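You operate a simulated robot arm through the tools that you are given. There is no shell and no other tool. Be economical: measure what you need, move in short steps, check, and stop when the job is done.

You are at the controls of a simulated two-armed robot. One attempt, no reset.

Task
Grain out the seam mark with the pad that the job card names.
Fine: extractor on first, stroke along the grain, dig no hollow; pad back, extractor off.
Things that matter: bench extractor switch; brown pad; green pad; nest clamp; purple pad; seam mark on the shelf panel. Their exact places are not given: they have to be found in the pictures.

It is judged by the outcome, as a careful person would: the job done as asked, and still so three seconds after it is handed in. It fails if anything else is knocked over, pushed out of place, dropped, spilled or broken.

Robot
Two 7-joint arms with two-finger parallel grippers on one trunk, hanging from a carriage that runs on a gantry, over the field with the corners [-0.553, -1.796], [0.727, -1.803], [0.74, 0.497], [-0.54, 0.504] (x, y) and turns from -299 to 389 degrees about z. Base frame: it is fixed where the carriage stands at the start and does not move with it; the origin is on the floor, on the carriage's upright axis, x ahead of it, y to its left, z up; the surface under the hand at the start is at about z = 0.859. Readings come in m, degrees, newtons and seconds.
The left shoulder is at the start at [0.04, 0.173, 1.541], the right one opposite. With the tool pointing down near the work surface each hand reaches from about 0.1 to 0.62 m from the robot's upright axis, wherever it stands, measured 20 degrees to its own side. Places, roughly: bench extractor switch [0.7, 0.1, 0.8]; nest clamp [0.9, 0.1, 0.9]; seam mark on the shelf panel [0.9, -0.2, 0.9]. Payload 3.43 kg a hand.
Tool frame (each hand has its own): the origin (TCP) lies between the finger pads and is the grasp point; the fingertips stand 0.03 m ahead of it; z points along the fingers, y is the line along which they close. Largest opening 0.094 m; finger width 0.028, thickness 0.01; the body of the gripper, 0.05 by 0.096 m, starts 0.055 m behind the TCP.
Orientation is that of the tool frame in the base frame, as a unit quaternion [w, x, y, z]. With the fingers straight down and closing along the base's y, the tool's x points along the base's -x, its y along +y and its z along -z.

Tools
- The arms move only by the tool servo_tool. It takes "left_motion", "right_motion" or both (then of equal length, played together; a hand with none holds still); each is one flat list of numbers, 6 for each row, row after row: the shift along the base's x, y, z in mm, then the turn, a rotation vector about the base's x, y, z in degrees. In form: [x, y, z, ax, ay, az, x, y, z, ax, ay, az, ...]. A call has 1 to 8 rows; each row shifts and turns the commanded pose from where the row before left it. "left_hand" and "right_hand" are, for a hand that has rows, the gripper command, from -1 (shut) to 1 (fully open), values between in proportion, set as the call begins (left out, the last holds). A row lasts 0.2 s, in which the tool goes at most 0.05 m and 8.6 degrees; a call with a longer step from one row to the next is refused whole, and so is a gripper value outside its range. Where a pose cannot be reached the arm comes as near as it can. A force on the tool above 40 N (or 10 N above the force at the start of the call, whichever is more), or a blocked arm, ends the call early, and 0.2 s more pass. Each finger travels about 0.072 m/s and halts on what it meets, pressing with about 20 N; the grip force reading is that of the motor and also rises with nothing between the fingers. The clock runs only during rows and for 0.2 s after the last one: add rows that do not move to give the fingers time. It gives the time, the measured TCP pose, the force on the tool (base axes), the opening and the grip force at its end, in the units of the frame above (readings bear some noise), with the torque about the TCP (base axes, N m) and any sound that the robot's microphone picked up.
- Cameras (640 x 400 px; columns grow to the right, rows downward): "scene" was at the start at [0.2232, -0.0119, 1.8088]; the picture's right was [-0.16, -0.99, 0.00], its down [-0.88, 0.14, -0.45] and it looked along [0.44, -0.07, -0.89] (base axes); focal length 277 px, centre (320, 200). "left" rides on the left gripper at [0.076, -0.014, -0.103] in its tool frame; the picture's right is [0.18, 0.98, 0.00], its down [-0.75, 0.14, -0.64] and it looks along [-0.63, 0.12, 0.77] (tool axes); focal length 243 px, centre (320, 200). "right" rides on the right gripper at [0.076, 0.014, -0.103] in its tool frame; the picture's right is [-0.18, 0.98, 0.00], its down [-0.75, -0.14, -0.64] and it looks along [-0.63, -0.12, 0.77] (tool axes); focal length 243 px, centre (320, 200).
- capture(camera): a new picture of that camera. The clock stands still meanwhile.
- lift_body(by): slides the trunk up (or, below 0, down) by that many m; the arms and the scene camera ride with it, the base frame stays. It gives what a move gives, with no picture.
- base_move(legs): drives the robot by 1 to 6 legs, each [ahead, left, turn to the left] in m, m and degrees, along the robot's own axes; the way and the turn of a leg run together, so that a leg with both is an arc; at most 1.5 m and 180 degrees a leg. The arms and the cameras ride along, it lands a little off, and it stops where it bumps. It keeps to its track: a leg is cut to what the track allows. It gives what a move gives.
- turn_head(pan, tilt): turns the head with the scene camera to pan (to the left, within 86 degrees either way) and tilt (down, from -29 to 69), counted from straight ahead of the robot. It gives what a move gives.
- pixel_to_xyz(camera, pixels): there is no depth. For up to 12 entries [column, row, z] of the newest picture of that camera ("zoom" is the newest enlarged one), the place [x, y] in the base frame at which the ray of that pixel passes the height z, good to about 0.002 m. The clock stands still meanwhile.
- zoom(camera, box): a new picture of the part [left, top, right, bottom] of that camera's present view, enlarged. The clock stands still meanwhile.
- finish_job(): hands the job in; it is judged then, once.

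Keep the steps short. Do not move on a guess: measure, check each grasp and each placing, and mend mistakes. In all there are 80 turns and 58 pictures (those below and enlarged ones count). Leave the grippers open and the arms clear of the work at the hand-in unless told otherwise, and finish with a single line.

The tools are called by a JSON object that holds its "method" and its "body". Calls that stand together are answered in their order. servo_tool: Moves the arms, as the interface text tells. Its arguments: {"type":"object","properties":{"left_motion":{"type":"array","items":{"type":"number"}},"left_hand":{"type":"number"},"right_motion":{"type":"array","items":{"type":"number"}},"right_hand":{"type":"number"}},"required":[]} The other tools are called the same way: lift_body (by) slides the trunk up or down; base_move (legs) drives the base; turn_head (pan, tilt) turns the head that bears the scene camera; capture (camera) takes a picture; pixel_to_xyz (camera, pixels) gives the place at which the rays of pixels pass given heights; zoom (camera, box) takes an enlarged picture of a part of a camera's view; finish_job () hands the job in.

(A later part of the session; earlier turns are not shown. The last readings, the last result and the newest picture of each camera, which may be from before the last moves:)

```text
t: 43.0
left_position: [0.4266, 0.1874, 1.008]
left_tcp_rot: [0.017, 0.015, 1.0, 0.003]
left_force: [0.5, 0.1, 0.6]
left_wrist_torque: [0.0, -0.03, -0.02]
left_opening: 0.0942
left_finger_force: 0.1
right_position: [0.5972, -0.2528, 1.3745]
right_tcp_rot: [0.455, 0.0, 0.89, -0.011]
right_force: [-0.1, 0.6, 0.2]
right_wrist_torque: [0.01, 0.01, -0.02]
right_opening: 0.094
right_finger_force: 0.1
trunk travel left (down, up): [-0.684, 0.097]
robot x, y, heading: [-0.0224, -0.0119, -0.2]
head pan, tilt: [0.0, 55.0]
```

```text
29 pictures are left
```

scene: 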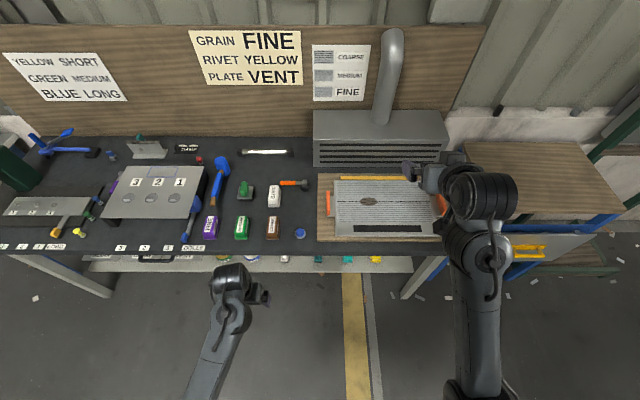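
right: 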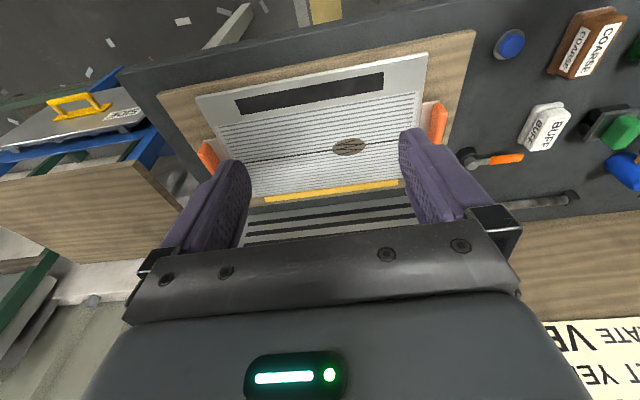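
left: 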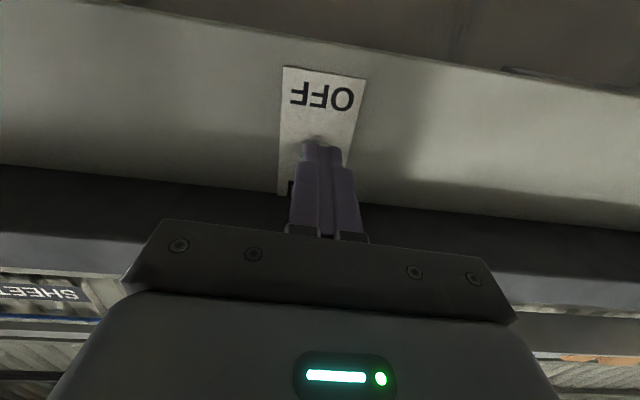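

I zoom on the nest with the clamp lever, and on the purple pad.

{"method": "zoom", "body": {"camera": "scene", "box": [265, 160, 425, 260]}}

{"method": "pixel_to_xyz", "body": {"camera": "zoom", "pixels": [[162, 90, 0.885], [80, 93, 0.89], [141, 295, 0.88], [415, 165, 0.89], [276, 165, 0.89], [278, 83, 0.89], [240, 140, 0.9], [280, 295, 0.89]]}}

{"method": "zoom", "body": {"camera": "scene", "box": [170, 150, 330, 250]}}

{"method": "pixel_to_xyz", "body": {"camera": "zoom", "pixels": [[160, 275, 0.9], [150, 342, 0.865], [190, 342, 0.865], [155, 255, 0.9], [285, 300, 0.9], [130, 355, 0.86]]}}

```text
4.00 times, centred on (345, 210) of scene
```

zoom: 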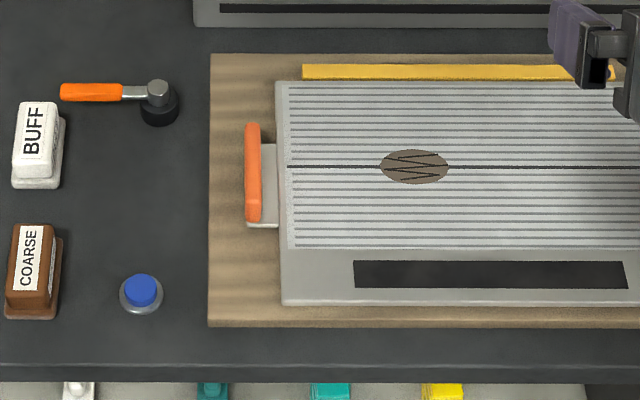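

```text
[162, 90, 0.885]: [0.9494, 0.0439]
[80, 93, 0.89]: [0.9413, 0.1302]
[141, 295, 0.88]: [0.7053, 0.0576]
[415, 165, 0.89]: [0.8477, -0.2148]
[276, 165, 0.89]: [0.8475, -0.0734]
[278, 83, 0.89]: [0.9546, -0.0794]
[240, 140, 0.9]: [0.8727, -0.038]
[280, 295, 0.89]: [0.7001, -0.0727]
```

```text
4.00 times, centred on (250, 200) of scene
```

zoom: 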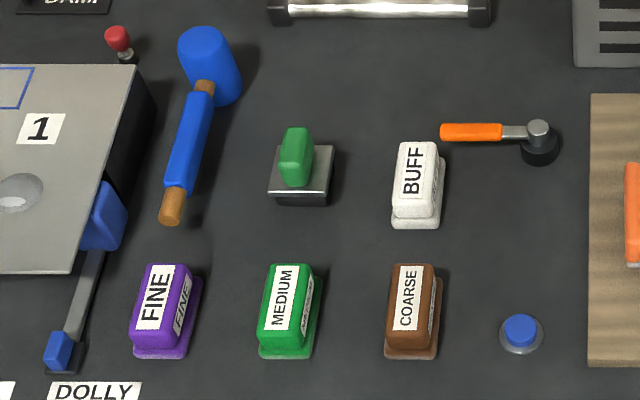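

```text
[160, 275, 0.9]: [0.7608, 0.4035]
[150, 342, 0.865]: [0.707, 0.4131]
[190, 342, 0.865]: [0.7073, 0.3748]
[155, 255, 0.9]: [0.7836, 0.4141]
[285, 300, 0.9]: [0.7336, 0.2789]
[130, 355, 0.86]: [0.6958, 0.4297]
```

The seam mark is at about (0.847, −0.215), long along y. I check the clamp jaws (orange) on both sides of the panel with the right-hand camera.

{"method": "capture", "body": {"camera": "right"}}

```text
26 pictures are left
```

right: 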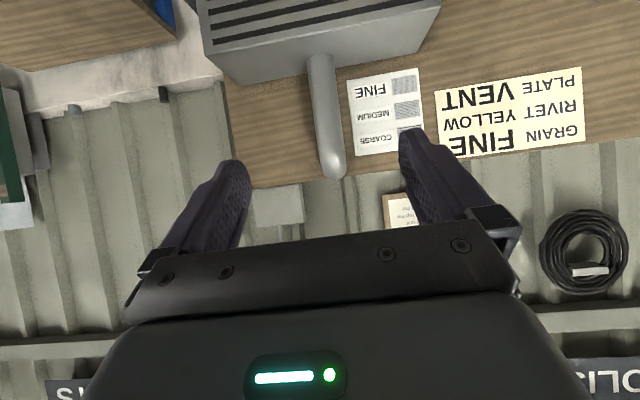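

Not informative. I pull the right hand back, then drive so that the left hand can reach the purple pad.

{"method": "servo_tool", "body": {"right_motion": [-20, -5, -15, 0, 0, 0, -30, -10, -20, 0, 0, 0, -35, -10, -25, 0, 0, 0, -35, -10, -25, 0, 0, 0, -35, -10, -25, 0, 0, 0, -35, -10, -25, 0, 0, 0, -35, -10, -25, 0, 0, 0, -20, -5, -10, 0, 0, 0]}}

{"method": "base_move", "body": {"legs": [[0, 0.2, 0], [0.25, 0, 0]]}}

{"method": "capture", "body": {"camera": "left"}}

```text
t: 44.3
left_position: [0.4266, 0.1875, 1.0076]
left_tcp_rot: [0.018, 0.014, 1.0, 0.003]
left_force: [0.6, 1.0, -0.2]
left_wrist_torque: [0.02, 0.03, -0.01]
left_opening: 0.094
left_finger_force: 0.0
right_position: [0.4299, -0.3435, 1.2612]
right_tcp_rot: [0.457, -0.028, 0.886, -0.076]
right_force: [0.7, 0.4, -0.7]
right_wrist_torque: [-0.01, 0.04, -0.01]
right_opening: 0.0939
right_finger_force: 0.0
trunk travel left (down, up): [-0.684, 0.097]
robot x, y, heading: [-0.021, -0.0127, 0.2]
head pan, tilt: [0.0, 55.0]
stopped in row 6 (right hand): the arm was blocked; the commanded pose is now the measured one
```

```text
t: 47.3
left_position: [0.668, 0.3816, 1.008]
left_tcp_rot: [0.018, 0.017, 1.0, 0.004]
left_force: [0.8, -0.1, 0.2]
left_wrist_torque: [0.01, 0.0, 0.01]
left_opening: 0.0941
left_finger_force: 0.0
right_position: [0.6688, -0.148, 1.2641]
right_tcp_rot: [0.457, -0.026, 0.886, -0.077]
right_force: [-0.6, -0.5, -0.5]
right_wrist_torque: [0.0, 0.02, -0.02]
right_opening: 0.0942
right_finger_force: 0.1
trunk travel left (down, up): [-0.684, 0.097]
robot x, y, heading: [0.2171, 0.1815, -0.7]
head pan, tilt: [0.0, 55.0]
```

```text
25 pictures are left
```

left: 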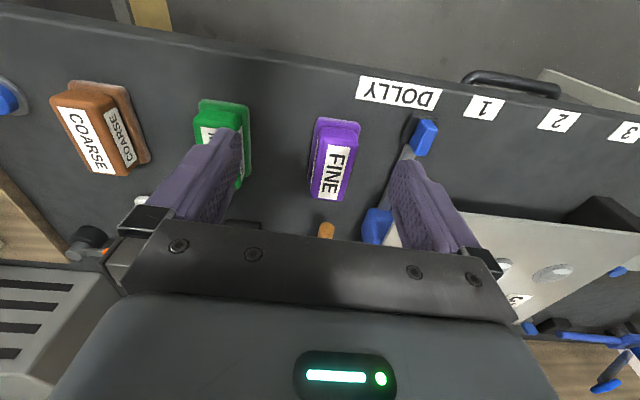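

Purple FINE pad seen at (335,160). I measure it with this camera.

{"method": "pixel_to_xyz", "body": {"camera": "left", "pixels": [[315, 118, 0.865], [360, 121, 0.865], [312, 195, 0.9], [342, 200, 0.9], [320, 140, 0.9], [355, 144, 0.9], [415, 120, 0.88], [385, 215, 0.9]]}}

{"method": "zoom", "body": {"camera": "left", "box": [280, 90, 400, 220]}}

```text
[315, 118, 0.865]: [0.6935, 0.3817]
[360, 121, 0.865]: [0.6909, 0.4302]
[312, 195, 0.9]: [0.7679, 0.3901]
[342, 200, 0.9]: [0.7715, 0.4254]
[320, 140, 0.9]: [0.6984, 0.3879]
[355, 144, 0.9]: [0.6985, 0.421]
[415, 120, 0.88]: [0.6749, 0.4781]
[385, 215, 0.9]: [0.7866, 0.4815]
```

```text
3.08 times, centred on (340, 155) of left
```

zoom: 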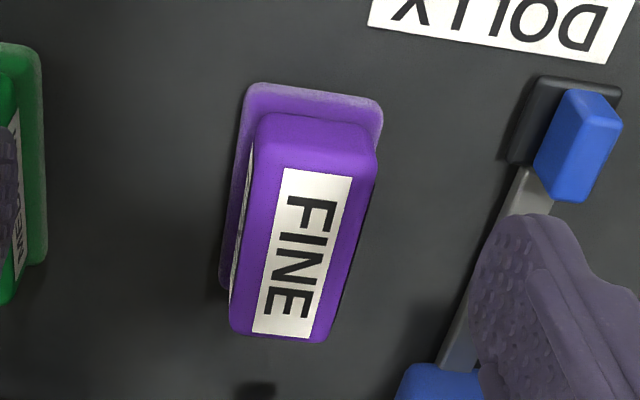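

Pad block spans x 0.697–0.772, y 0.388–0.423; centre (0.733, 0.406). I go above it, then descend to TCP z 0.93 and check.

{"method": "servo_tool", "body": {"left_motion": [15, 6, 0, 0, 0, 0, 25, 9, 0, 0, 0, 0, 25, 9, 0, 0, 0, 0, 0, 0, -20, 0, 0, 0, 0, 0, -25, 0, 0, 0, 0, 0, -25, 0, 0, 0, 0, 0, -5, 0, 0, 0, 0, 0, 0, 0, 0, 0], "left_hand": 0.5}}

{"method": "capture", "body": {"camera": "left"}}

```text
t: 49.1
left_position: [0.7323, 0.4074, 0.9322]
left_tcp_rot: [0.019, 0.017, 1.0, 0.003]
left_force: [0.2, -0.2, 0.5]
left_wrist_torque: [0.04, -0.02, 0.01]
left_opening: 0.0703
left_finger_force: 0.0
right_position: [0.6688, -0.1482, 1.2627]
right_tcp_rot: [0.457, -0.027, 0.886, -0.076]
right_force: [0.5, -0.1, 0.6]
right_wrist_torque: [0.02, 0.01, 0.04]
right_opening: 0.094
right_finger_force: 0.0
trunk travel left (down, up): [-0.684, 0.097]
robot x, y, heading: [0.2167, 0.1856, -0.6]
head pan, tilt: [0.0, 55.0]
```

```text
23 pictures are left
```

left: 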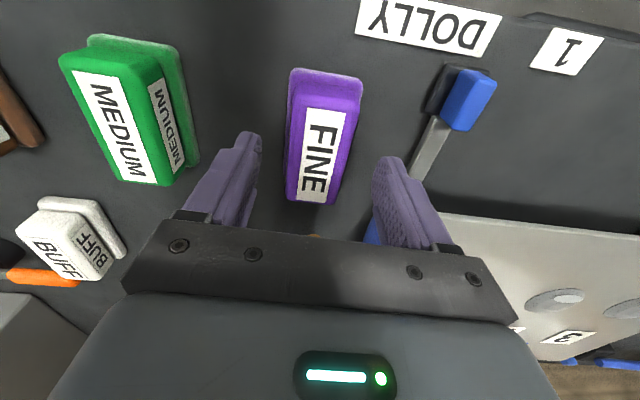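

The fingers straddle the pad, centred. I go down 26 mm and close.

{"method": "servo_tool", "body": {"left_motion": [0, 0, -10, 0, 0, 0, 0, 0, -10, 0, 0, 0, 0, 0, -6, 0, 0, 0, 0, 0, 0, 0, 0, 0]}}

{"method": "servo_tool", "body": {"left_motion": [0, 0, 0, 0, 0, 0, 0, 0, 0, 0, 0, 0, 0, 0, 0, 0, 0, 0, 0, 0, 0, 0, 0, 0], "left_hand": -1}}

```text
t: 50.1
left_position: [0.7318, 0.4065, 0.9078]
left_tcp_rot: [0.017, 0.018, 1.0, 0.004]
left_force: [0.0, 0.5, 0.4]
left_wrist_torque: [0.0, 0.01, 0.0]
left_opening: 0.0704
left_finger_force: 0.1
right_position: [0.6697, -0.1478, 1.263]
right_tcp_rot: [0.457, -0.026, 0.886, -0.076]
right_force: [-0.2, -0.3, 0.5]
right_wrist_torque: [0.0, 0.02, 0.03]
right_opening: 0.0943
right_finger_force: 0.2
trunk travel left (down, up): [-0.684, 0.097]
robot x, y, heading: [0.2181, 0.1845, -0.4]
head pan, tilt: [0.0, 55.0]
```

```text
t: 51.1
left_position: [0.7335, 0.4073, 0.908]
left_tcp_rot: [0.018, 0.016, 1.0, 0.004]
left_force: [-0.7, -0.8, 0.7]
left_wrist_torque: [0.0, 0.0, 0.01]
left_opening: 0.0391
left_finger_force: 19.7
right_position: [0.6687, -0.1482, 1.2628]
right_tcp_rot: [0.457, -0.026, 0.886, -0.077]
right_force: [0.7, 0.2, -0.2]
right_wrist_torque: [-0.01, -0.01, 0.02]
right_opening: 0.094
right_finger_force: 0.0
trunk travel left (down, up): [-0.684, 0.097]
robot x, y, heading: [0.2207, 0.1836, -0.6]
head pan, tilt: [0.0, 55.0]
```

Gripped (39 mm). I lift 110 mm and check it.

{"method": "servo_tool", "body": {"left_motion": [0, 0, 10, 0, 0, 0, 0, 0, 20, 0, 0, 0, 0, 0, 25, 0, 0, 0, 0, 0, 25, 0, 0, 0, 0, 0, 25, 0, 0, 0, 0, 0, 5, 0, 0, 0]}}

{"method": "base_move", "body": {"legs": [[0.07, -0.57, 0]]}}

{"method": "capture", "body": {"camera": "left"}}

{"method": "capture", "body": {"camera": "scene"}}

```text
t: 52.5
left_position: [0.7332, 0.4062, 1.0163]
left_tcp_rot: [0.017, 0.017, 1.0, 0.003]
left_force: [-0.5, 0.4, -1.0]
left_wrist_torque: [0.01, 0.0, -0.02]
left_opening: 0.0393
left_finger_force: 20.1
right_position: [0.6687, -0.1489, 1.2629]
right_tcp_rot: [0.457, -0.026, 0.886, -0.076]
right_force: [0.1, 0.1, 0.2]
right_wrist_torque: [-0.03, 0.0, 0.0]
right_opening: 0.094
right_finger_force: 0.2
trunk travel left (down, up): [-0.684, 0.097]
robot x, y, heading: [0.2196, 0.1825, -0.4]
head pan, tilt: [0.0, 55.0]
```

```text
t: 55.8
left_position: [0.799, -0.1664, 1.0179]
left_tcp_rot: [0.017, 0.016, 1.0, 0.004]
left_force: [-0.1, -1.1, -0.9]
left_wrist_torque: [0.0, -0.03, 0.0]
left_opening: 0.0392
left_finger_force: 20.4
right_position: [0.7367, -0.721, 1.2629]
right_tcp_rot: [0.457, -0.028, 0.886, -0.075]
right_force: [-0.5, 0.1, 0.2]
right_wrist_torque: [-0.03, 0.02, 0.03]
right_opening: 0.094
right_finger_force: 0.1
trunk travel left (down, up): [-0.684, 0.097]
robot x, y, heading: [0.2848, -0.3904, -0.4]
head pan, tilt: [0.0, 55.0]
```

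```text
22 pictures are left
```

left: 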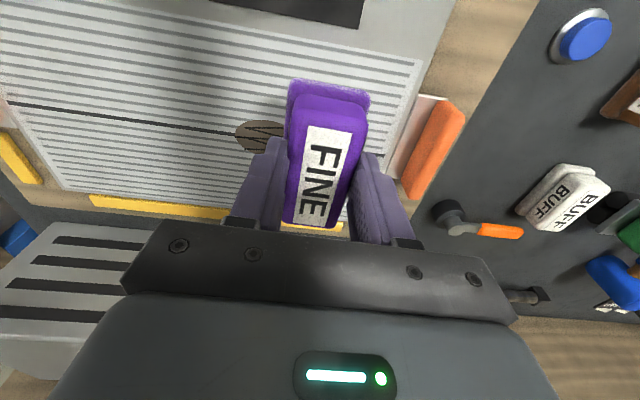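

```text
21 pictures are left
```

scene: 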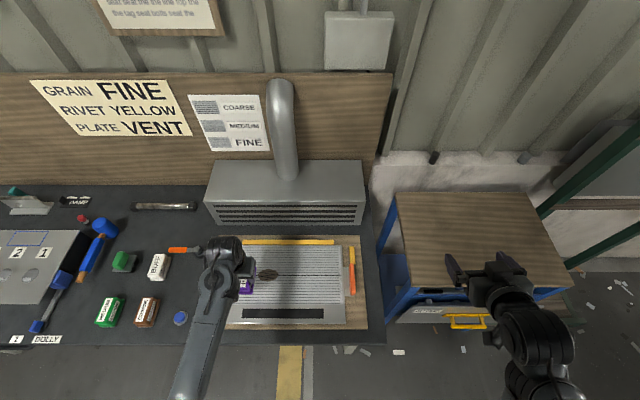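

Pad held well. Grain lines run along y, with the mark on the seam line. I zoom on the nest to see the jaws on both sides and the mark.

{"method": "zoom", "body": {"camera": "scene", "box": [220, 225, 380, 335]}}

{"method": "pixel_to_xyz", "body": {"camera": "zoom", "pixels": [[186, 190, 0.89], [226, 188, 0.89], [206, 173, 0.89], [206, 205, 0.89], [485, 155, 0.89], [500, 290, 0.89]]}}

{"method": "pixel_to_xyz", "body": {"camera": "left", "pixels": [[236, 135, 0.89], [258, 120, 0.89], [258, 151, 0.89], [10, 103, 0.89], [420, 62, 0.89], [404, 190, 0.87], [380, 110, 0.89]]}}

```text
3.64 times, centred on (300, 280) of scene
```

zoom: 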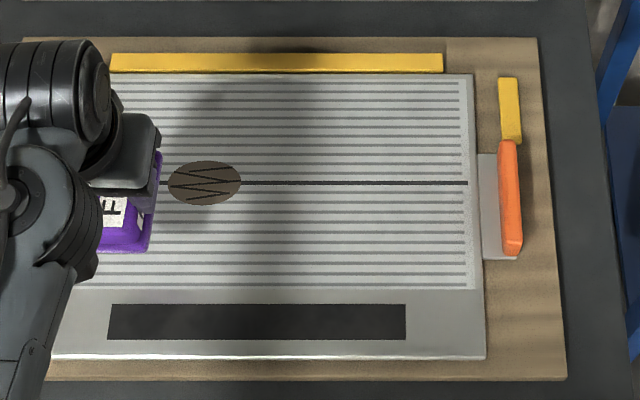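

```text
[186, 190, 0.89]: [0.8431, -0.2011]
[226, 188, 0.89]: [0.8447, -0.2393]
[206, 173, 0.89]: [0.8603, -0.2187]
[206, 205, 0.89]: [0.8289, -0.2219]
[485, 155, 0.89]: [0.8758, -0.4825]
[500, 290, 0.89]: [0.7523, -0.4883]
```

```text
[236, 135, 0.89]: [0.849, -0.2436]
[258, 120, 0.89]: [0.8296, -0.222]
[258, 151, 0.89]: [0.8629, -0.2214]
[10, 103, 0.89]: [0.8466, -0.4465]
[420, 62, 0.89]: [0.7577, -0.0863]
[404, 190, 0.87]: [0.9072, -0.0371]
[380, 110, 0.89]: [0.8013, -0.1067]
```

I check whether the left jaw's plate touches the panel's edge (left camera around (410,140)).

{"method": "zoom", "body": {"camera": "left", "box": [370, 70, 480, 220]}}

{"method": "zoom", "body": {"camera": "scene", "box": [325, 235, 375, 300]}}

```text
2.67 times, centred on (425, 145) of left
```

zoom: 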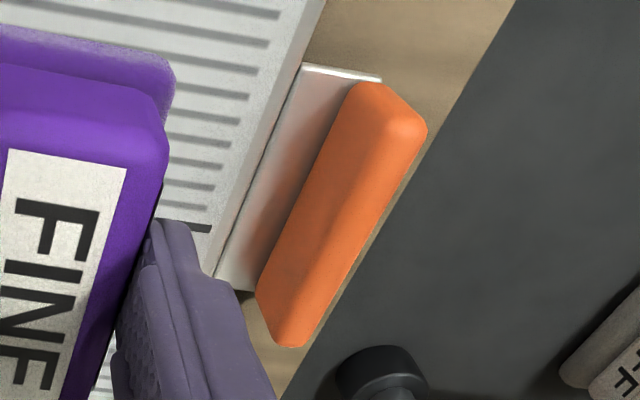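

```text
6.15 times, centred on (350, 268) of scene
```

zoom: 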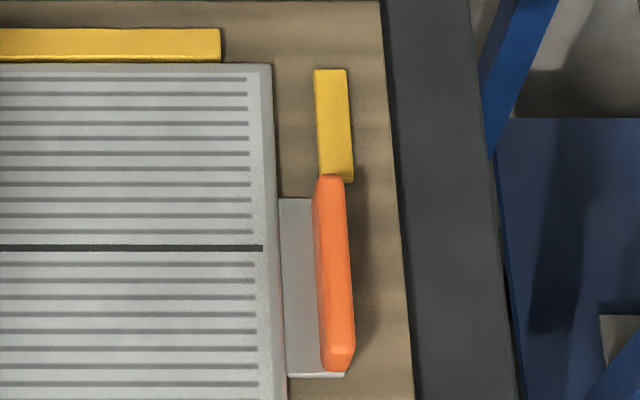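

The orange grips belong to the panel's ends; the panel sits against the yellow fence. I bring the base 0.05 m closer, then put the pad above the start of the stroke (x 0.846, y −0.14), still at height.

{"method": "base_move", "body": {"legs": [[0.05, -0.02, 0]]}}

{"method": "servo_tool", "body": {"left_motion": [0, 15, 0, 0, 0, 0, 0, 15, 0, 0, 0, 0, 0, 15, -10, 0, 0, 0, 0, 0, -20, 0, 0, 0, 0, 0, -20, 0, 0, 0, 0, 0, -10, 0, 0, 0, 0, 0, 0, 0, 0, 0]}}

```text
t: 56.7
left_position: [0.8524, -0.1857, 1.0175]
left_tcp_rot: [0.017, 0.017, 1.0, 0.003]
left_force: [1.2, 0.5, -0.1]
left_wrist_torque: [0.02, 0.0, -0.02]
left_opening: 0.0394
left_finger_force: 20.3
right_position: [0.7883, -0.7407, 1.2635]
right_tcp_rot: [0.457, -0.028, 0.886, -0.076]
right_force: [1.2, -1.0, 0.6]
right_wrist_torque: [0.04, 0.01, 0.01]
right_opening: 0.0939
right_finger_force: 0.0
trunk travel left (down, up): [-0.684, 0.097]
robot x, y, heading: [0.3369, -0.4097, -0.1]
head pan, tilt: [0.0, 55.0]
```

```text
t: 58.3
left_position: [0.8501, -0.1413, 0.9554]
left_tcp_rot: [0.018, 0.017, 1.0, 0.003]
left_force: [1.1, -0.6, -0.6]
left_wrist_torque: [0.0, -0.02, -0.01]
left_opening: 0.0392
left_finger_force: 19.6
right_position: [0.7881, -0.7413, 1.2641]
right_tcp_rot: [0.457, -0.027, 0.886, -0.076]
right_force: [0.3, 0.5, -0.4]
right_wrist_torque: [0.01, -0.04, 0.01]
right_opening: 0.0938
right_finger_force: 0.1
trunk travel left (down, up): [-0.684, 0.097]
robot x, y, heading: [0.334, -0.4127, -0.3]
head pan, tilt: [0.0, 55.0]
```

I creep down in 3 mm steps until contact.

{"method": "servo_tool", "body": {"left_motion": [-2, 0, -4, 0, 0, 0, -2, 0, -4, 0, 0, 0, 0, 0, -2, 0, 0, 0, 0, 0, -2, 0, 0, 0, 0, 0, 0, 0, 0, 0]}}

```text
t: 59.5
left_position: [0.8462, -0.1427, 0.9441]
left_tcp_rot: [0.018, 0.017, 1.0, 0.003]
left_force: [0.4, 0.7, -1.3]
left_wrist_torque: [0.0, -0.02, 0.0]
left_opening: 0.0393
left_finger_force: 19.9
right_position: [0.7864, -0.7414, 1.2628]
right_tcp_rot: [0.458, -0.026, 0.885, -0.077]
right_force: [-0.2, 0.8, -0.6]
right_wrist_torque: [-0.01, 0.0, 0.05]
right_opening: 0.0941
right_finger_force: 0.1
trunk travel left (down, up): [-0.684, 0.097]
robot x, y, heading: [0.3353, -0.4091, -0.2]
head pan, tilt: [0.0, 55.0]
```

{"method": "servo_tool", "body": {"left_motion": [0, 0, -2, 0, 0, 0, 0, 0, -2, 0, 0, 0, 0, 0, 0, 0, 0, 0]}}

{"method": "servo_tool", "body": {"left_motion": [0, 0, -2, 0, 0, 0, 0, 0, 0, 0, 0, 0]}}

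```text
t: 60.3
left_position: [0.8463, -0.1419, 0.9417]
left_tcp_rot: [0.018, 0.017, 1.0, 0.004]
left_force: [-0.5, 0.4, -1.1]
left_wrist_torque: [-0.02, 0.0, 0.02]
left_opening: 0.0394
left_finger_force: 20.1
right_position: [0.7872, -0.7409, 1.2628]
right_tcp_rot: [0.457, -0.027, 0.886, -0.077]
right_force: [-0.2, -0.1, -0.4]
right_wrist_torque: [-0.03, 0.02, 0.01]
right_opening: 0.0941
right_finger_force: 0.1
trunk travel left (down, up): [-0.684, 0.097]
robot x, y, heading: [0.3354, -0.4088, -0.6]
head pan, tilt: [0.0, 55.0]
```

```text
t: 60.9
left_position: [0.8461, -0.1412, 0.9396]
left_tcp_rot: [0.018, 0.016, 1.0, 0.003]
left_force: [0.3, -0.9, -0.4]
left_wrist_torque: [0.01, -0.02, 0.01]
left_opening: 0.0395
left_finger_force: 20.4
right_position: [0.7871, -0.7407, 1.2625]
right_tcp_rot: [0.458, -0.027, 0.885, -0.076]
right_force: [0.3, 0.0, -0.5]
right_wrist_torque: [0.0, 0.0, 0.01]
right_opening: 0.094
right_finger_force: 0.0
trunk travel left (down, up): [-0.684, 0.097]
robot x, y, heading: [0.338, -0.4113, -0.0]
head pan, tilt: [0.0, 55.0]
```

{"method": "servo_tool", "body": {"left_motion": [0, 0, -2, 0, 0, 0, 0, 0, -2, 0, 0, 0, 0, 0, 0, 0, 0, 0]}}

{"method": "zoom", "body": {"camera": "left", "box": [220, 50, 480, 220]}}

```text
t: 61.7
left_position: [0.8472, -0.1412, 0.9356]
left_tcp_rot: [0.018, 0.017, 1.0, 0.003]
left_force: [-3.5, -1.4, 8.5]
left_wrist_torque: [-0.27, 0.09, -0.06]
left_opening: 0.0393
left_finger_force: 20.1
right_position: [0.7872, -0.7418, 1.2626]
right_tcp_rot: [0.457, -0.027, 0.886, -0.076]
right_force: [0.1, -0.3, -0.5]
right_wrist_torque: [0.01, 0.02, -0.05]
right_opening: 0.0939
right_finger_force: 0.1
trunk travel left (down, up): [-0.684, 0.097]
robot x, y, heading: [0.3314, -0.4111, -0.4]
head pan, tilt: [0.0, 55.0]
```

```text
2.35 times, centred on (350, 135) of left
```

zoom: 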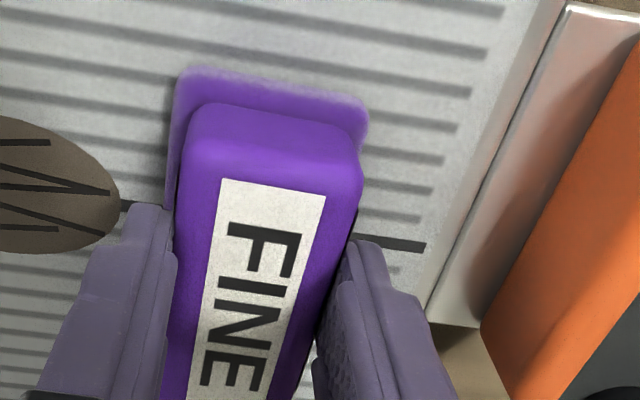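

Contact at 8.5 N; pad rests just beside the mark. One stroke along −y, 160 mm, then check panel and mark.

{"method": "servo_tool", "body": {"left_motion": [0, -12, 0, 0, 0, 0, 0, -20, 0, 0, 0, 0, 0, -22, 0, 0, 0, 0, 0, -22, 0, 0, 0, 0, 0, -22, 0, 0, 0, 0, 0, -22, 0, 0, 0, 0, 0, -22, 0, 0, 0, 0, 0, -18, 0, 0, 0, 0]}}

{"method": "capture", "body": {"camera": "left"}}

```text
t: 63.5
left_position: [0.847, -0.3022, 0.9364]
left_tcp_rot: [0.017, 0.016, 1.0, 0.003]
left_force: [0.2, 0.9, -1.2]
left_wrist_torque: [0.0, 0.03, 0.03]
left_opening: 0.0393
left_finger_force: 20.0
right_position: [0.7876, -0.7417, 1.2636]
right_tcp_rot: [0.457, -0.026, 0.886, -0.077]
right_force: [-0.1, -0.2, 0.3]
right_wrist_torque: [0.04, 0.0, 0.04]
right_opening: 0.094
right_finger_force: 0.1
trunk travel left (down, up): [-0.684, 0.097]
robot x, y, heading: [0.3381, -0.4112, -0.4]
head pan, tilt: [0.0, 55.0]
```

```text
16 pictures are left
```

left: 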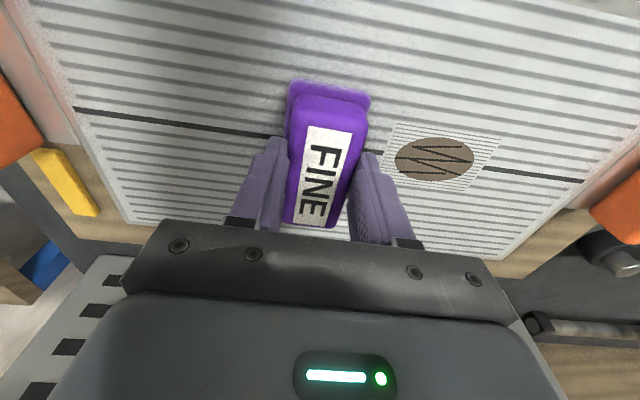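

A fine-grained patch has appeared around the mark; the mark itself is still there. I check the panel's seam-end positions, then stroke back with slightly more pressure.

{"method": "pixel_to_xyz", "body": {"camera": "left", "pixels": [[76, 108, 0.885], [582, 181, 0.885], [435, 160, 0.885], [100, 213, 0.89]]}}

{"method": "servo_tool", "body": {"left_motion": [0, 0, -2, 0, 0, 0, 0, 10, -1, 0, 0, 0, 0, 22, 0, 0, 0, 0, 0, 24, 0, 0, 0, 0, 0, 26, 0, 0, 0, 0, 0, 26, 0, 0, 0, 0, 0, 26, 0, 0, 0, 0, 0, 24, 0, 0, 0, 0]}}

{"method": "servo_tool", "body": {"left_motion": [0, -10, 0, 0, 0, 0, 0, -22, 0, 0, 0, 0, 0, -24, 0, 0, 0, 0, 0, -26, 0, 0, 0, 0, 0, -26, 0, 0, 0, 0, 0, -26, 0, 0, 0, 0, 0, -24, 0, 0, 0, 0]}}

{"method": "capture", "body": {"camera": "left"}}

```text
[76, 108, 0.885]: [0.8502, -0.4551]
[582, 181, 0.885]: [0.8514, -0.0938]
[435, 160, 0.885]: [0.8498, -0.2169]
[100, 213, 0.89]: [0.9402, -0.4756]
```

```text
t: 65.3
left_position: [0.8488, -0.1433, 0.9312]
left_tcp_rot: [0.019, 0.016, 1.0, 0.002]
left_force: [0.5, -7.0, 25.6]
left_wrist_torque: [-0.34, -0.09, -0.13]
left_opening: 0.0394
left_finger_force: 19.9
right_position: [0.7891, -0.7416, 1.2634]
right_tcp_rot: [0.458, -0.028, 0.885, -0.075]
right_force: [0.0, 1.3, 0.4]
right_wrist_torque: [0.0, 0.01, -0.03]
right_opening: 0.0943
right_finger_force: 0.0
trunk travel left (down, up): [-0.684, 0.097]
robot x, y, heading: [0.3358, -0.4055, -0.3]
head pan, tilt: [0.0, 55.0]
```

```text
t: 66.9
left_position: [0.8471, -0.3023, 0.9308]
left_tcp_rot: [0.018, 0.016, 1.0, 0.003]
left_force: [0.6, -1.2, 1.6]
left_wrist_torque: [-0.11, 0.07, 0.03]
left_opening: 0.0394
left_finger_force: 20.1
right_position: [0.7871, -0.7411, 1.263]
right_tcp_rot: [0.458, -0.028, 0.885, -0.076]
right_force: [0.3, -0.4, -1.0]
right_wrist_torque: [0.03, 0.0, 0.0]
right_opening: 0.0937
right_finger_force: 0.0
trunk travel left (down, up): [-0.684, 0.097]
robot x, y, heading: [0.3365, -0.4129, -0.3]
head pan, tilt: [0.0, 55.0]
```

```text
15 pictures are left
```

left: 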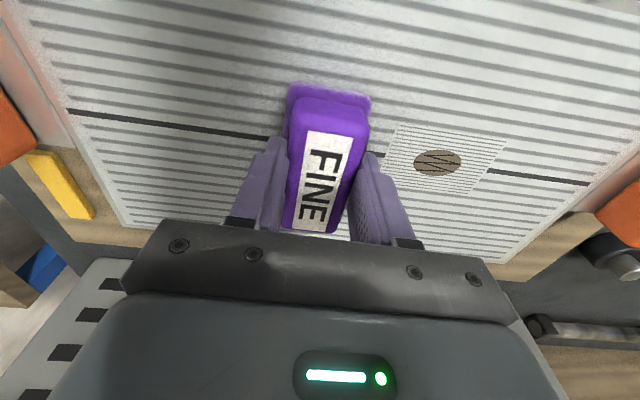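

The mark is shrinking. The force differed between ends (25 N at the left end, 1.6 N at the right), so I want less depth on the left. I check panel position first.

{"method": "pixel_to_xyz", "body": {"camera": "left", "pixels": [[68, 110, 0.885], [588, 184, 0.885], [437, 162, 0.885], [96, 217, 0.89]]}}

{"method": "zoom", "body": {"camera": "left", "box": [370, 100, 530, 210]}}

```text
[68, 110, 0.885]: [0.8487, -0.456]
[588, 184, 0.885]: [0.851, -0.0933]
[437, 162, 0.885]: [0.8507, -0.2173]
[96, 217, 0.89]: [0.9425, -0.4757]
```

```text
3.64 times, centred on (450, 155) of left
```

zoom: 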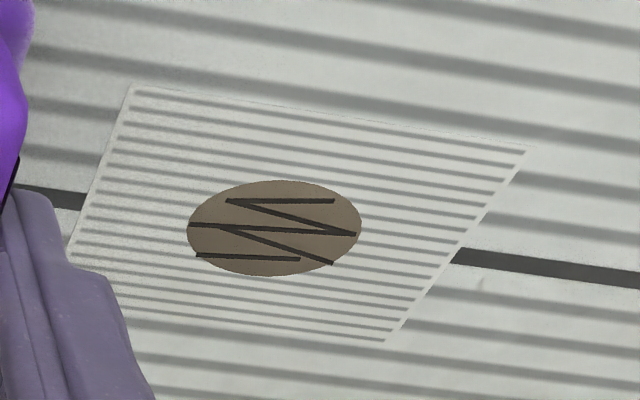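

The panel has not moved (ends within 1 mm), and the mark shrinks. I go on with strokes, following the slight slope (4 mm lower on the right) to keep the pressure moderate.

{"method": "servo_tool", "body": {"left_motion": [0, 10, 0, 0, 0, 0, 0, 22, 0.5, 0, 0, 0, 0, 24, 0.5, 0, 0, 0, 0, 26, 1, 0, 0, 0, 0, 26, 1, 0, 0, 0, 0, 26, 0.5, 0, 0, 0, 0, 24, 0.5, 0, 0, 0]}}

{"method": "servo_tool", "body": {"left_motion": [0, -10, 0, 0, 0, 0, 0, -22, -0.5, 0, 0, 0, 0, -24, -0.5, 0, 0, 0, 0, -26, -1, 0, 0, 0, 0, -26, -1, 0, 0, 0, 0, -26, -0.5, 0, 0, 0, 0, -24, -0.5, 0, 0, 0]}}

{"method": "zoom", "body": {"camera": "left", "box": [370, 100, 530, 210]}}

```text
t: 68.5
left_position: [0.8478, -0.1424, 0.935]
left_tcp_rot: [0.018, 0.016, 1.0, 0.004]
left_force: [0.5, -0.7, -0.5]
left_wrist_torque: [0.01, 0.0, 0.0]
left_opening: 0.0393
left_finger_force: 19.5
right_position: [0.7869, -0.7409, 1.2632]
right_tcp_rot: [0.457, -0.028, 0.886, -0.076]
right_force: [0.9, -0.7, 0.4]
right_wrist_torque: [-0.02, 0.01, -0.01]
right_opening: 0.0943
right_finger_force: 0.0
trunk travel left (down, up): [-0.684, 0.097]
robot x, y, heading: [0.3389, -0.4061, -0.1]
head pan, tilt: [0.0, 55.0]
```

```text
t: 70.1
left_position: [0.849, -0.3018, 0.932]
left_tcp_rot: [0.018, 0.016, 1.0, 0.003]
left_force: [0.2, -0.9, 2.8]
left_wrist_torque: [-0.16, 0.14, 0.04]
left_opening: 0.0392
left_finger_force: 20.1
right_position: [0.7869, -0.7408, 1.2639]
right_tcp_rot: [0.458, -0.027, 0.885, -0.077]
right_force: [-0.2, 0.6, -0.3]
right_wrist_torque: [0.0, -0.04, -0.02]
right_opening: 0.094
right_finger_force: 0.1
trunk travel left (down, up): [-0.684, 0.097]
robot x, y, heading: [0.3355, -0.4112, -0.2]
head pan, tilt: [0.0, 55.0]
```

```text
3.64 times, centred on (450, 155) of left
```

zoom: 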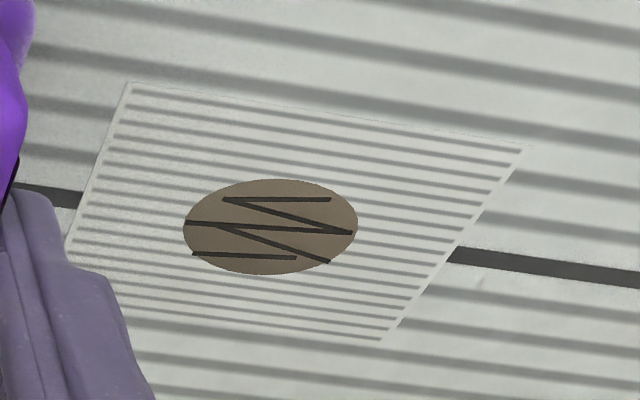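

No shrink this time: the pad slid up in the grip by a few mm (tips now rest near its flange), so contact was too light. I press about 3 mm deeper and stroke at constant height.

{"method": "servo_tool", "body": {"left_motion": [0, 0, -1.5, 0, 0, 0, 0, 10, -1.5, 0, 0, 0, 0, 22, 0, 0, 0, 0, 0, 24, 0, 0, 0, 0, 0, 26, 0, 0, 0, 0, 0, 26, 0, 0, 0, 0, 0, 26, 0, 0, 0, 0, 0, 24, 0, 0, 0, 0]}}

{"method": "servo_tool", "body": {"left_motion": [0, -10, 0, 0, 0, 0, 0, -22, 0, 0, 0, 0, 0, -24, 0, 0, 0, 0, 0, -26, 0, 0, 0, 0, 0, -26, 0, 0, 0, 0, 0, -26, 0, 0, 0, 0, 0, -24, 0, 0, 0, 0]}}

{"method": "zoom", "body": {"camera": "left", "box": [370, 100, 530, 210]}}

```text
t: 71.9
left_position: [0.8497, -0.1459, 0.9302]
left_tcp_rot: [0.02, 0.017, 1.0, 0.003]
left_force: [0.2, -8.7, 27.8]
left_wrist_torque: [-0.4, 0.0, -0.02]
left_opening: 0.0395
left_finger_force: 19.5
right_position: [0.7887, -0.741, 1.2644]
right_tcp_rot: [0.459, -0.028, 0.885, -0.076]
right_force: [-0.7, 0.6, 0.4]
right_wrist_torque: [0.01, 0.0, -0.01]
right_opening: 0.094
right_finger_force: 0.0
trunk travel left (down, up): [-0.684, 0.097]
robot x, y, heading: [0.337, -0.4082, -0.5]
head pan, tilt: [0.0, 55.0]
```

```text
t: 73.5
left_position: [0.8458, -0.3013, 0.9312]
left_tcp_rot: [0.018, 0.016, 1.0, 0.003]
left_force: [0.9, 2.6, 11.8]
left_wrist_torque: [-0.1, 0.01, 0.11]
left_opening: 0.0393
left_finger_force: 19.6
right_position: [0.7872, -0.7424, 1.2633]
right_tcp_rot: [0.457, -0.028, 0.886, -0.076]
right_force: [-0.8, -0.2, -0.8]
right_wrist_torque: [0.02, -0.01, 0.02]
right_opening: 0.0941
right_finger_force: 0.1
trunk travel left (down, up): [-0.684, 0.097]
robot x, y, heading: [0.3383, -0.4099, -0.6]
head pan, tilt: [0.0, 55.0]
```

```text
3.64 times, centred on (450, 155) of left
```

zoom: 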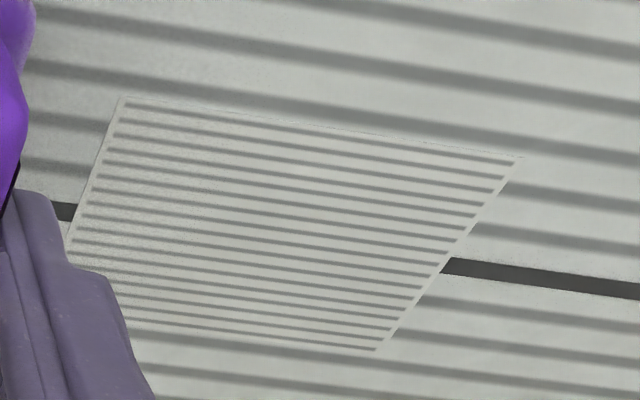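

The mark is gone and the fine grain remains; I stop stroking. I lift the pad straight up and drive back toward the pad's place.

{"method": "servo_tool", "body": {"left_motion": [0, 0, 8, 0, 0, 0, 0, 0, 20, 0, 0, 0, 0, 15, 25, 0, 0, 0, 0, 25, 25, 0, 0, 0, 0, 30, 5, 0, 0, 0, 0, 30, 0, 0, 0, 0, 0, 15, 0, 0, 0, 0]}}

{"method": "base_move", "body": {"legs": [[-0.115, 0.595, 0]]}}

{"method": "capture", "body": {"camera": "left"}}

```text
t: 75.1
left_position: [0.8463, -0.1861, 1.013]
left_tcp_rot: [0.017, 0.016, 1.0, 0.004]
left_force: [0.4, 0.6, -0.3]
left_wrist_torque: [0.01, -0.01, -0.01]
left_opening: 0.0393
left_finger_force: 20.0
right_position: [0.7871, -0.7411, 1.2634]
right_tcp_rot: [0.457, -0.028, 0.886, -0.076]
right_force: [-0.2, -0.2, 0.3]
right_wrist_torque: [-0.02, -0.01, -0.01]
right_opening: 0.094
right_finger_force: 0.0
trunk travel left (down, up): [-0.684, 0.097]
robot x, y, heading: [0.3338, -0.4094, -0.4]
head pan, tilt: [0.0, 55.0]
```

```text
t: 78.5
left_position: [0.7368, 0.4043, 1.0132]
left_tcp_rot: [0.017, 0.017, 1.0, 0.003]
left_force: [0.3, 0.4, -0.9]
left_wrist_torque: [-0.01, -0.01, -0.01]
left_opening: 0.0393
left_finger_force: 20.3
right_position: [0.6747, -0.1507, 1.2632]
right_tcp_rot: [0.458, -0.027, 0.885, -0.076]
right_force: [0.4, 0.6, -0.2]
right_wrist_torque: [0.01, -0.01, -0.03]
right_opening: 0.0943
right_finger_force: 0.1
trunk travel left (down, up): [-0.684, 0.097]
robot x, y, heading: [0.2231, 0.1805, -0.6]
head pan, tilt: [0.0, 55.0]
```

```text
11 pictures are left
```

left: 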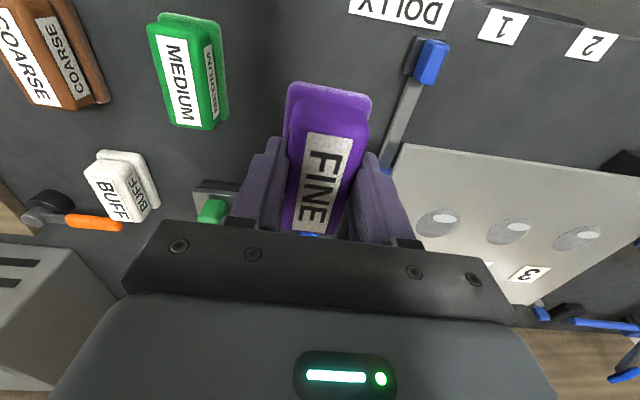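

I lower the pad to its old place (0.7325, 0.4065).

{"method": "servo_tool", "body": {"left_motion": [-4, 2, -15, 0, 0, 0, 0, 0, -25, 0, 0, 0, 0, 0, -25, 0, 0, 0, 0, 0, -20, 0, 0, 0, 0, 0, -15, 0, 0, 0, 0, 0, -4, 0, 0, 0, 0, 0, -2, 0, 0, 0, 0, 0, 0, 0, 0, 0]}}

{"method": "servo_tool", "body": {"left_motion": [0, 0, -1.5, 0, 0, 0, 0, 0, -1, 0, 0, 0, 0, 0, 0, 0, 0, 0]}}

```text
t: 80.3
left_position: [0.7331, 0.4056, 0.9073]
left_tcp_rot: [0.018, 0.019, 1.0, 0.003]
left_force: [0.2, 0.2, -1.2]
left_wrist_torque: [0.02, -0.01, -0.01]
left_opening: 0.0394
left_finger_force: 20.5
right_position: [0.675, -0.1499, 1.2627]
right_tcp_rot: [0.457, -0.027, 0.886, -0.077]
right_force: [0.2, 1.2, -0.2]
right_wrist_torque: [-0.03, 0.02, -0.03]
right_opening: 0.0939
right_finger_force: 0.1
trunk travel left (down, up): [-0.684, 0.097]
robot x, y, heading: [0.2256, 0.181, -0.8]
head pan, tilt: [0.0, 55.0]
```

```text
t: 81.1
left_position: [0.7321, 0.407, 0.9041]
left_tcp_rot: [0.017, 0.018, 1.0, 0.003]
left_force: [0.5, -0.2, -1.5]
left_wrist_torque: [0.02, -0.03, 0.0]
left_opening: 0.0393
left_finger_force: 20.1
right_position: [0.6754, -0.1503, 1.263]
right_tcp_rot: [0.457, -0.026, 0.886, -0.077]
right_force: [0.1, 0.3, -1.1]
right_wrist_torque: [0.0, 0.0, 0.0]
right_opening: 0.0943
right_finger_force: 0.1
trunk travel left (down, up): [-0.684, 0.097]
robot x, y, heading: [0.2243, 0.1809, -0.6]
head pan, tilt: [0.0, 55.0]
```

No contact yet; I go further down slowly.

{"method": "servo_tool", "body": {"left_motion": [0, 0, -1, 0, 0, 0, 0, 0, -1, 0, 0, 0, 0, 0, 0, 0, 0, 0]}}

{"method": "servo_tool", "body": {"left_motion": [0, 0, -1, 0, 0, 0, 0, 0, 0, 0, 0, 0]}}

```text
t: 81.9
left_position: [0.7328, 0.4071, 0.9027]
left_tcp_rot: [0.017, 0.018, 1.0, 0.003]
left_force: [0.7, -0.4, -0.1]
left_wrist_torque: [0.01, 0.02, -0.02]
left_opening: 0.0394
left_finger_force: 20.0
right_position: [0.6758, -0.1516, 1.2634]
right_tcp_rot: [0.456, -0.027, 0.886, -0.076]
right_force: [0.4, 0.0, 0.4]
right_wrist_torque: [-0.03, 0.01, 0.0]
right_opening: 0.0937
right_finger_force: 0.0
trunk travel left (down, up): [-0.684, 0.097]
robot x, y, heading: [0.2245, 0.1815, -0.2]
head pan, tilt: [0.0, 55.0]
```

```text
t: 82.5
left_position: [0.7324, 0.4068, 0.9024]
left_tcp_rot: [0.017, 0.019, 1.0, 0.003]
left_force: [-5.0, 0.2, 11.1]
left_wrist_torque: [-0.27, 0.26, -0.11]
left_opening: 0.0397
left_finger_force: 20.0
right_position: [0.6744, -0.1498, 1.2631]
right_tcp_rot: [0.457, -0.026, 0.886, -0.077]
right_force: [-0.1, 0.4, 0.6]
right_wrist_torque: [0.0, 0.03, 0.0]
right_opening: 0.0944
right_finger_force: 0.1
trunk travel left (down, up): [-0.684, 0.097]
robot x, y, heading: [0.2196, 0.1811, -0.7]
head pan, tilt: [0.0, 55.0]
```

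Contact. I open and lift straight up, then look.

{"method": "servo_tool", "body": {"left_motion": [0, 0, 1, 0, 0, 0, 0, 0, 0, 0, 0, 0, 0, 0, 0, 0, 0, 0, 0, 0, 0, 0, 0, 0], "left_hand": 0.5}}

{"method": "servo_tool", "body": {"left_motion": [0, 0, 8, 0, 0, 0, 0, 0, 20, 0, 0, 0, 0, 0, 25, 0, 0, 0, 0, 0, 25, 0, 0, 0, 0, 0, 20, 0, 0, 0, -10, 0, 5, 0, 0, 0]}}

{"method": "capture", "body": {"camera": "left"}}

```text
t: 83.5
left_position: [0.7325, 0.4049, 0.903]
left_tcp_rot: [0.018, 0.019, 1.0, 0.002]
left_force: [-0.7, 0.2, -0.3]
left_wrist_torque: [0.01, -0.01, -0.02]
left_opening: 0.0706
left_finger_force: 0.0
right_position: [0.6762, -0.1494, 1.2644]
right_tcp_rot: [0.457, -0.027, 0.886, -0.076]
right_force: [-0.2, 0.3, 0.1]
right_wrist_torque: [0.01, 0.01, 0.02]
right_opening: 0.0939
right_finger_force: 0.1
trunk travel left (down, up): [-0.684, 0.097]
robot x, y, heading: [0.2261, 0.1804, -0.3]
head pan, tilt: [0.0, 55.0]
```

```text
t: 84.9
left_position: [0.7224, 0.4062, 1.0057]
left_tcp_rot: [0.017, 0.017, 1.0, 0.003]
left_force: [-0.3, 0.4, -0.2]
left_wrist_torque: [0.0, 0.0, 0.02]
left_opening: 0.0704
left_finger_force: 0.1
right_position: [0.6761, -0.1511, 1.263]
right_tcp_rot: [0.458, -0.026, 0.885, -0.077]
right_force: [0.4, 0.1, -0.1]
right_wrist_torque: [-0.01, 0.02, 0.0]
right_opening: 0.094
right_finger_force: 0.1
trunk travel left (down, up): [-0.684, 0.097]
robot x, y, heading: [0.2253, 0.1796, -0.5]
head pan, tilt: [0.0, 55.0]
```

```text
10 pictures are left
```

left: 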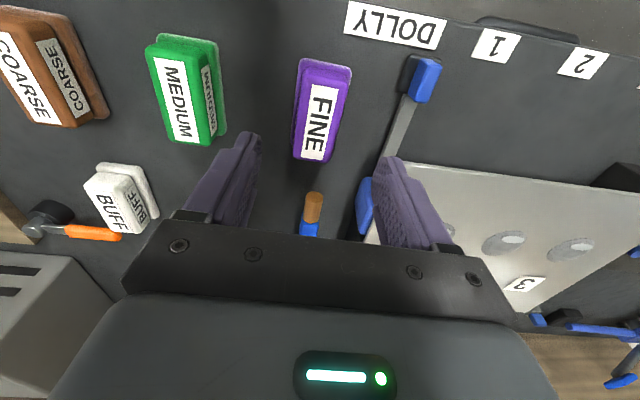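

The pad is back in place. Next: the switch. I back the base off and turn the left hand forward with a roll, so that the fingers close vertically and one thin finger can go above the lever.

{"method": "base_move", "body": {"legs": [[-0.45, 0, 0], [0, -0.28, 0]]}}

{"method": "servo_tool", "body": {"left_motion": [0, 0, 0, -4.9, -4.9, 4.9, 0, 0, 0, -4.9, -4.9, 4.9, 0, 0, 0, -4.9, -4.9, 4.9, 0, 0, 0, -4.9, -4.9, 4.9, 0, 0, 0, -4.9, -4.9, 4.9, 0, 0, 0, -4.9, -4.9, 4.9, 0, 0, 0, -4.9, -4.9, 4.9]}}

{"method": "servo_tool", "body": {"left_motion": [0, 0, 0, -4.9, -4.9, 4.9, 0, 0, 0, -4.9, -4.9, 4.9, 0, 0, 0, -4.9, -4.9, 4.9, 0, 0, 0, -4.9, -4.9, 4.9, 0, 0, 0, -4.9, -4.9, 4.9, 0, 0, 0, -4.9, -4.9, 4.9, 0, 0, 0, -4.9, -4.9, 4.9]}}

```text
t: 89.2
left_position: [0.2598, 0.1327, 1.0057]
left_tcp_rot: [0.018, 0.015, 1.0, 0.003]
left_force: [-0.6, 0.5, 0.2]
left_wrist_torque: [0.01, 0.01, -0.01]
left_opening: 0.0704
left_finger_force: 0.1
right_position: [0.2164, -0.4262, 1.265]
right_tcp_rot: [0.457, -0.027, 0.886, -0.077]
right_force: [-0.2, 0.5, 0.0]
right_wrist_torque: [-0.01, 0.02, 0.02]
right_opening: 0.0939
right_finger_force: 0.2
trunk travel left (down, up): [-0.684, 0.097]
robot x, y, heading: [-0.2392, -0.0896, -0.8]
head pan, tilt: [0.0, 55.0]
```

```text
t: 90.4
left_position: [0.2532, 0.217, 1.0048]
left_tcp_rot: [0.213, -0.163, 0.958, -0.099]
left_force: [0.0, 0.1, -0.1]
left_wrist_torque: [0.05, 0.02, 0.03]
left_opening: 0.0703
left_finger_force: 0.2
right_position: [0.2172, -0.4233, 1.2626]
right_tcp_rot: [0.458, -0.028, 0.885, -0.076]
right_force: [0.4, -0.7, 0.2]
right_wrist_torque: [-0.01, 0.04, 0.02]
right_opening: 0.0938
right_finger_force: 0.1
trunk travel left (down, up): [-0.684, 0.097]
robot x, y, heading: [-0.2349, -0.0972, -0.2]
head pan, tilt: [0.0, 55.0]
stopped in row 5 (left hand): the arm was blocked; the commanded pose is now the measured one
```

```text
t: 91.1
left_position: [0.2425, 0.2963, 1.0092]
left_tcp_rot: [0.311, -0.253, 0.908, -0.123]
left_force: [0.5, 0.9, -0.5]
left_wrist_torque: [0.01, 0.0, -0.04]
left_opening: 0.0705
left_finger_force: 0.1
right_position: [0.2161, -0.4242, 1.2628]
right_tcp_rot: [0.458, -0.028, 0.885, -0.077]
right_force: [0.2, 0.7, 1.0]
right_wrist_torque: [-0.01, 0.01, 0.0]
right_opening: 0.0941
right_finger_force: 0.0
trunk travel left (down, up): [-0.684, 0.097]
robot x, y, heading: [-0.2383, -0.0919, -0.2]
head pan, tilt: [0.0, 55.0]
stopped in row 3 (left hand): the arm was blocked; the commanded pose is now the measured one
```

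That roll direction is blocked. I turn back to plain "forward" first, then try the roll the other way.

{"method": "servo_tool", "body": {"left_motion": [5, -10, 0, 4, -6.3, -1.4, 5, -15, 0, 4, -6.3, -1.4, 5, -15, 0, 4, -6.3, -1.4, 5, -15, 0, 4, -6.3, -1.4, 5, -15, 0, 4, -6.3, -1.4, 5, -15, 0, 4, -6.3, -1.4, 5, -10, 0, 4, -6.3, -1.4, 5, -5, 0, 4, -6.3, -1.4]}}

{"method": "servo_tool", "body": {"left_motion": [0, 0, 0, 8, 0, 0, 0, 0, 0, 8, 0, 0, 0, 0, 0, 8, 0, 0, 0, 0, 0, 8, 0, 0, 0, 0, 0, 8, 0, 0]}}

```text
t: 92.9
left_position: [0.2822, 0.1931, 1.0093]
left_tcp_rot: [0.705, 0.002, 0.709, -0.001]
left_force: [0.1, -0.1, 0.2]
left_wrist_torque: [-0.02, 0.0, -0.01]
left_opening: 0.0705
left_finger_force: 0.0
right_position: [0.2168, -0.4252, 1.2638]
right_tcp_rot: [0.457, -0.028, 0.886, -0.077]
right_force: [0.6, 0.0, 0.3]
right_wrist_torque: [-0.01, 0.0, 0.0]
right_opening: 0.0941
right_finger_force: 0.0
trunk travel left (down, up): [-0.684, 0.097]
robot x, y, heading: [-0.2375, -0.0976, 0.1]
head pan, tilt: [0.0, 55.0]
```

```text
t: 94.1
left_position: [0.2817, 0.1941, 1.0086]
left_tcp_rot: [0.661, 0.243, 0.667, 0.244]
left_force: [-0.5, 0.5, -0.8]
left_wrist_torque: [-0.04, 0.03, -0.03]
left_opening: 0.0702
left_finger_force: 0.0
right_position: [0.2165, -0.4261, 1.2634]
right_tcp_rot: [0.458, -0.029, 0.885, -0.076]
right_force: [0.2, -0.7, -0.6]
right_wrist_torque: [0.02, 0.02, -0.03]
right_opening: 0.094
right_finger_force: 0.1
trunk travel left (down, up): [-0.684, 0.097]
robot x, y, heading: [-0.2358, -0.0927, -0.0]
head pan, tilt: [0.0, 55.0]
```

This direction works. I finish the roll to 90°, and lower the trunk by 0.25 m.

{"method": "servo_tool", "body": {"left_motion": [0, 0, 0, 8.3, 0, 0, 0, 0, 0, 8.3, 0, 0, 0, 0, 0, 8.3, 0, 0, 0, 0, 0, 8.3, 0, 0, 0, 0, 0, 8.3, 0, 0, 0, 0, 0, 8.3, 0, 0]}}

{"method": "lift_body", "body": {"by": -0.235}}

{"method": "capture", "body": {"camera": "left"}}

```text
t: 95.5
left_position: [0.2823, 0.1934, 1.0077]
left_tcp_rot: [0.497, 0.499, 0.503, 0.501]
left_force: [-0.1, -0.3, 0.2]
left_wrist_torque: [-0.02, 0.02, 0.02]
left_opening: 0.0707
left_finger_force: 0.2
right_position: [0.2175, -0.4243, 1.2634]
right_tcp_rot: [0.458, -0.028, 0.885, -0.077]
right_force: [-0.7, 0.0, 0.1]
right_wrist_torque: [-0.03, -0.01, -0.02]
right_opening: 0.0939
right_finger_force: 0.2
trunk travel left (down, up): [-0.684, 0.097]
robot x, y, heading: [-0.2387, -0.0923, -0.4]
head pan, tilt: [0.0, 55.0]
```

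```text
t: 98.0
left_position: [0.283, 0.1928, 0.7733]
left_tcp_rot: [0.499, 0.498, 0.503, 0.501]
left_force: [-1.3, -0.5, 0.3]
left_wrist_torque: [0.0, -0.01, 0.04]
left_opening: 0.0705
left_finger_force: 0.1
right_position: [0.2163, -0.4238, 1.0282]
right_tcp_rot: [0.457, -0.028, 0.886, -0.076]
right_force: [0.9, -0.1, -0.3]
right_wrist_torque: [0.03, 0.0, -0.02]
right_opening: 0.0942
right_finger_force: 0.1
trunk travel left (down, up): [-0.449, 0.332]
robot x, y, heading: [-0.2347, -0.0926, -0.5]
head pan, tilt: [0.0, 55.0]
```

```text
9 pictures are left
```

left: 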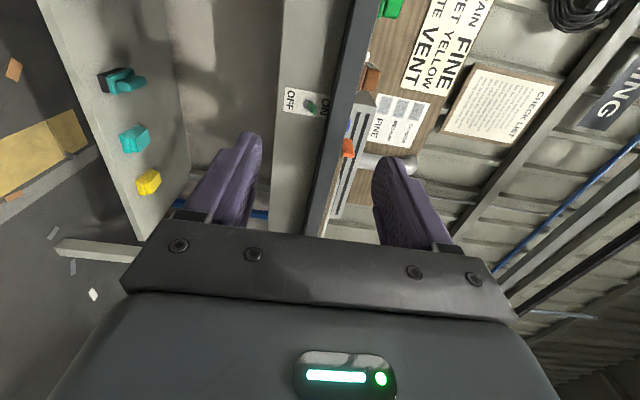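

The camera rides on the left; picture-right is up. The lever is near (312,106) pointing to ON. I zoom.

{"method": "zoom", "body": {"camera": "left", "box": [270, 75, 360, 135]}}

```text
6.67 times, centred on (315, 105) of left
```

zoom: 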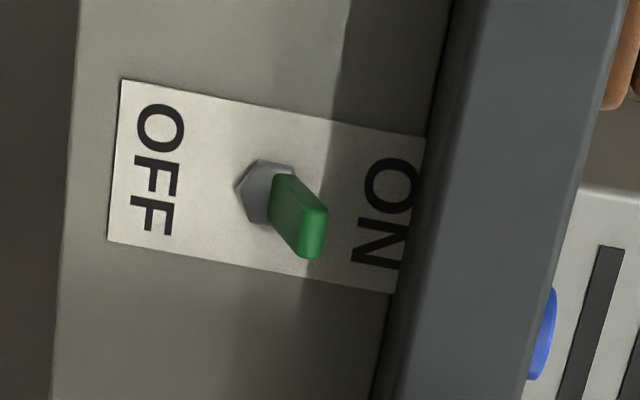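

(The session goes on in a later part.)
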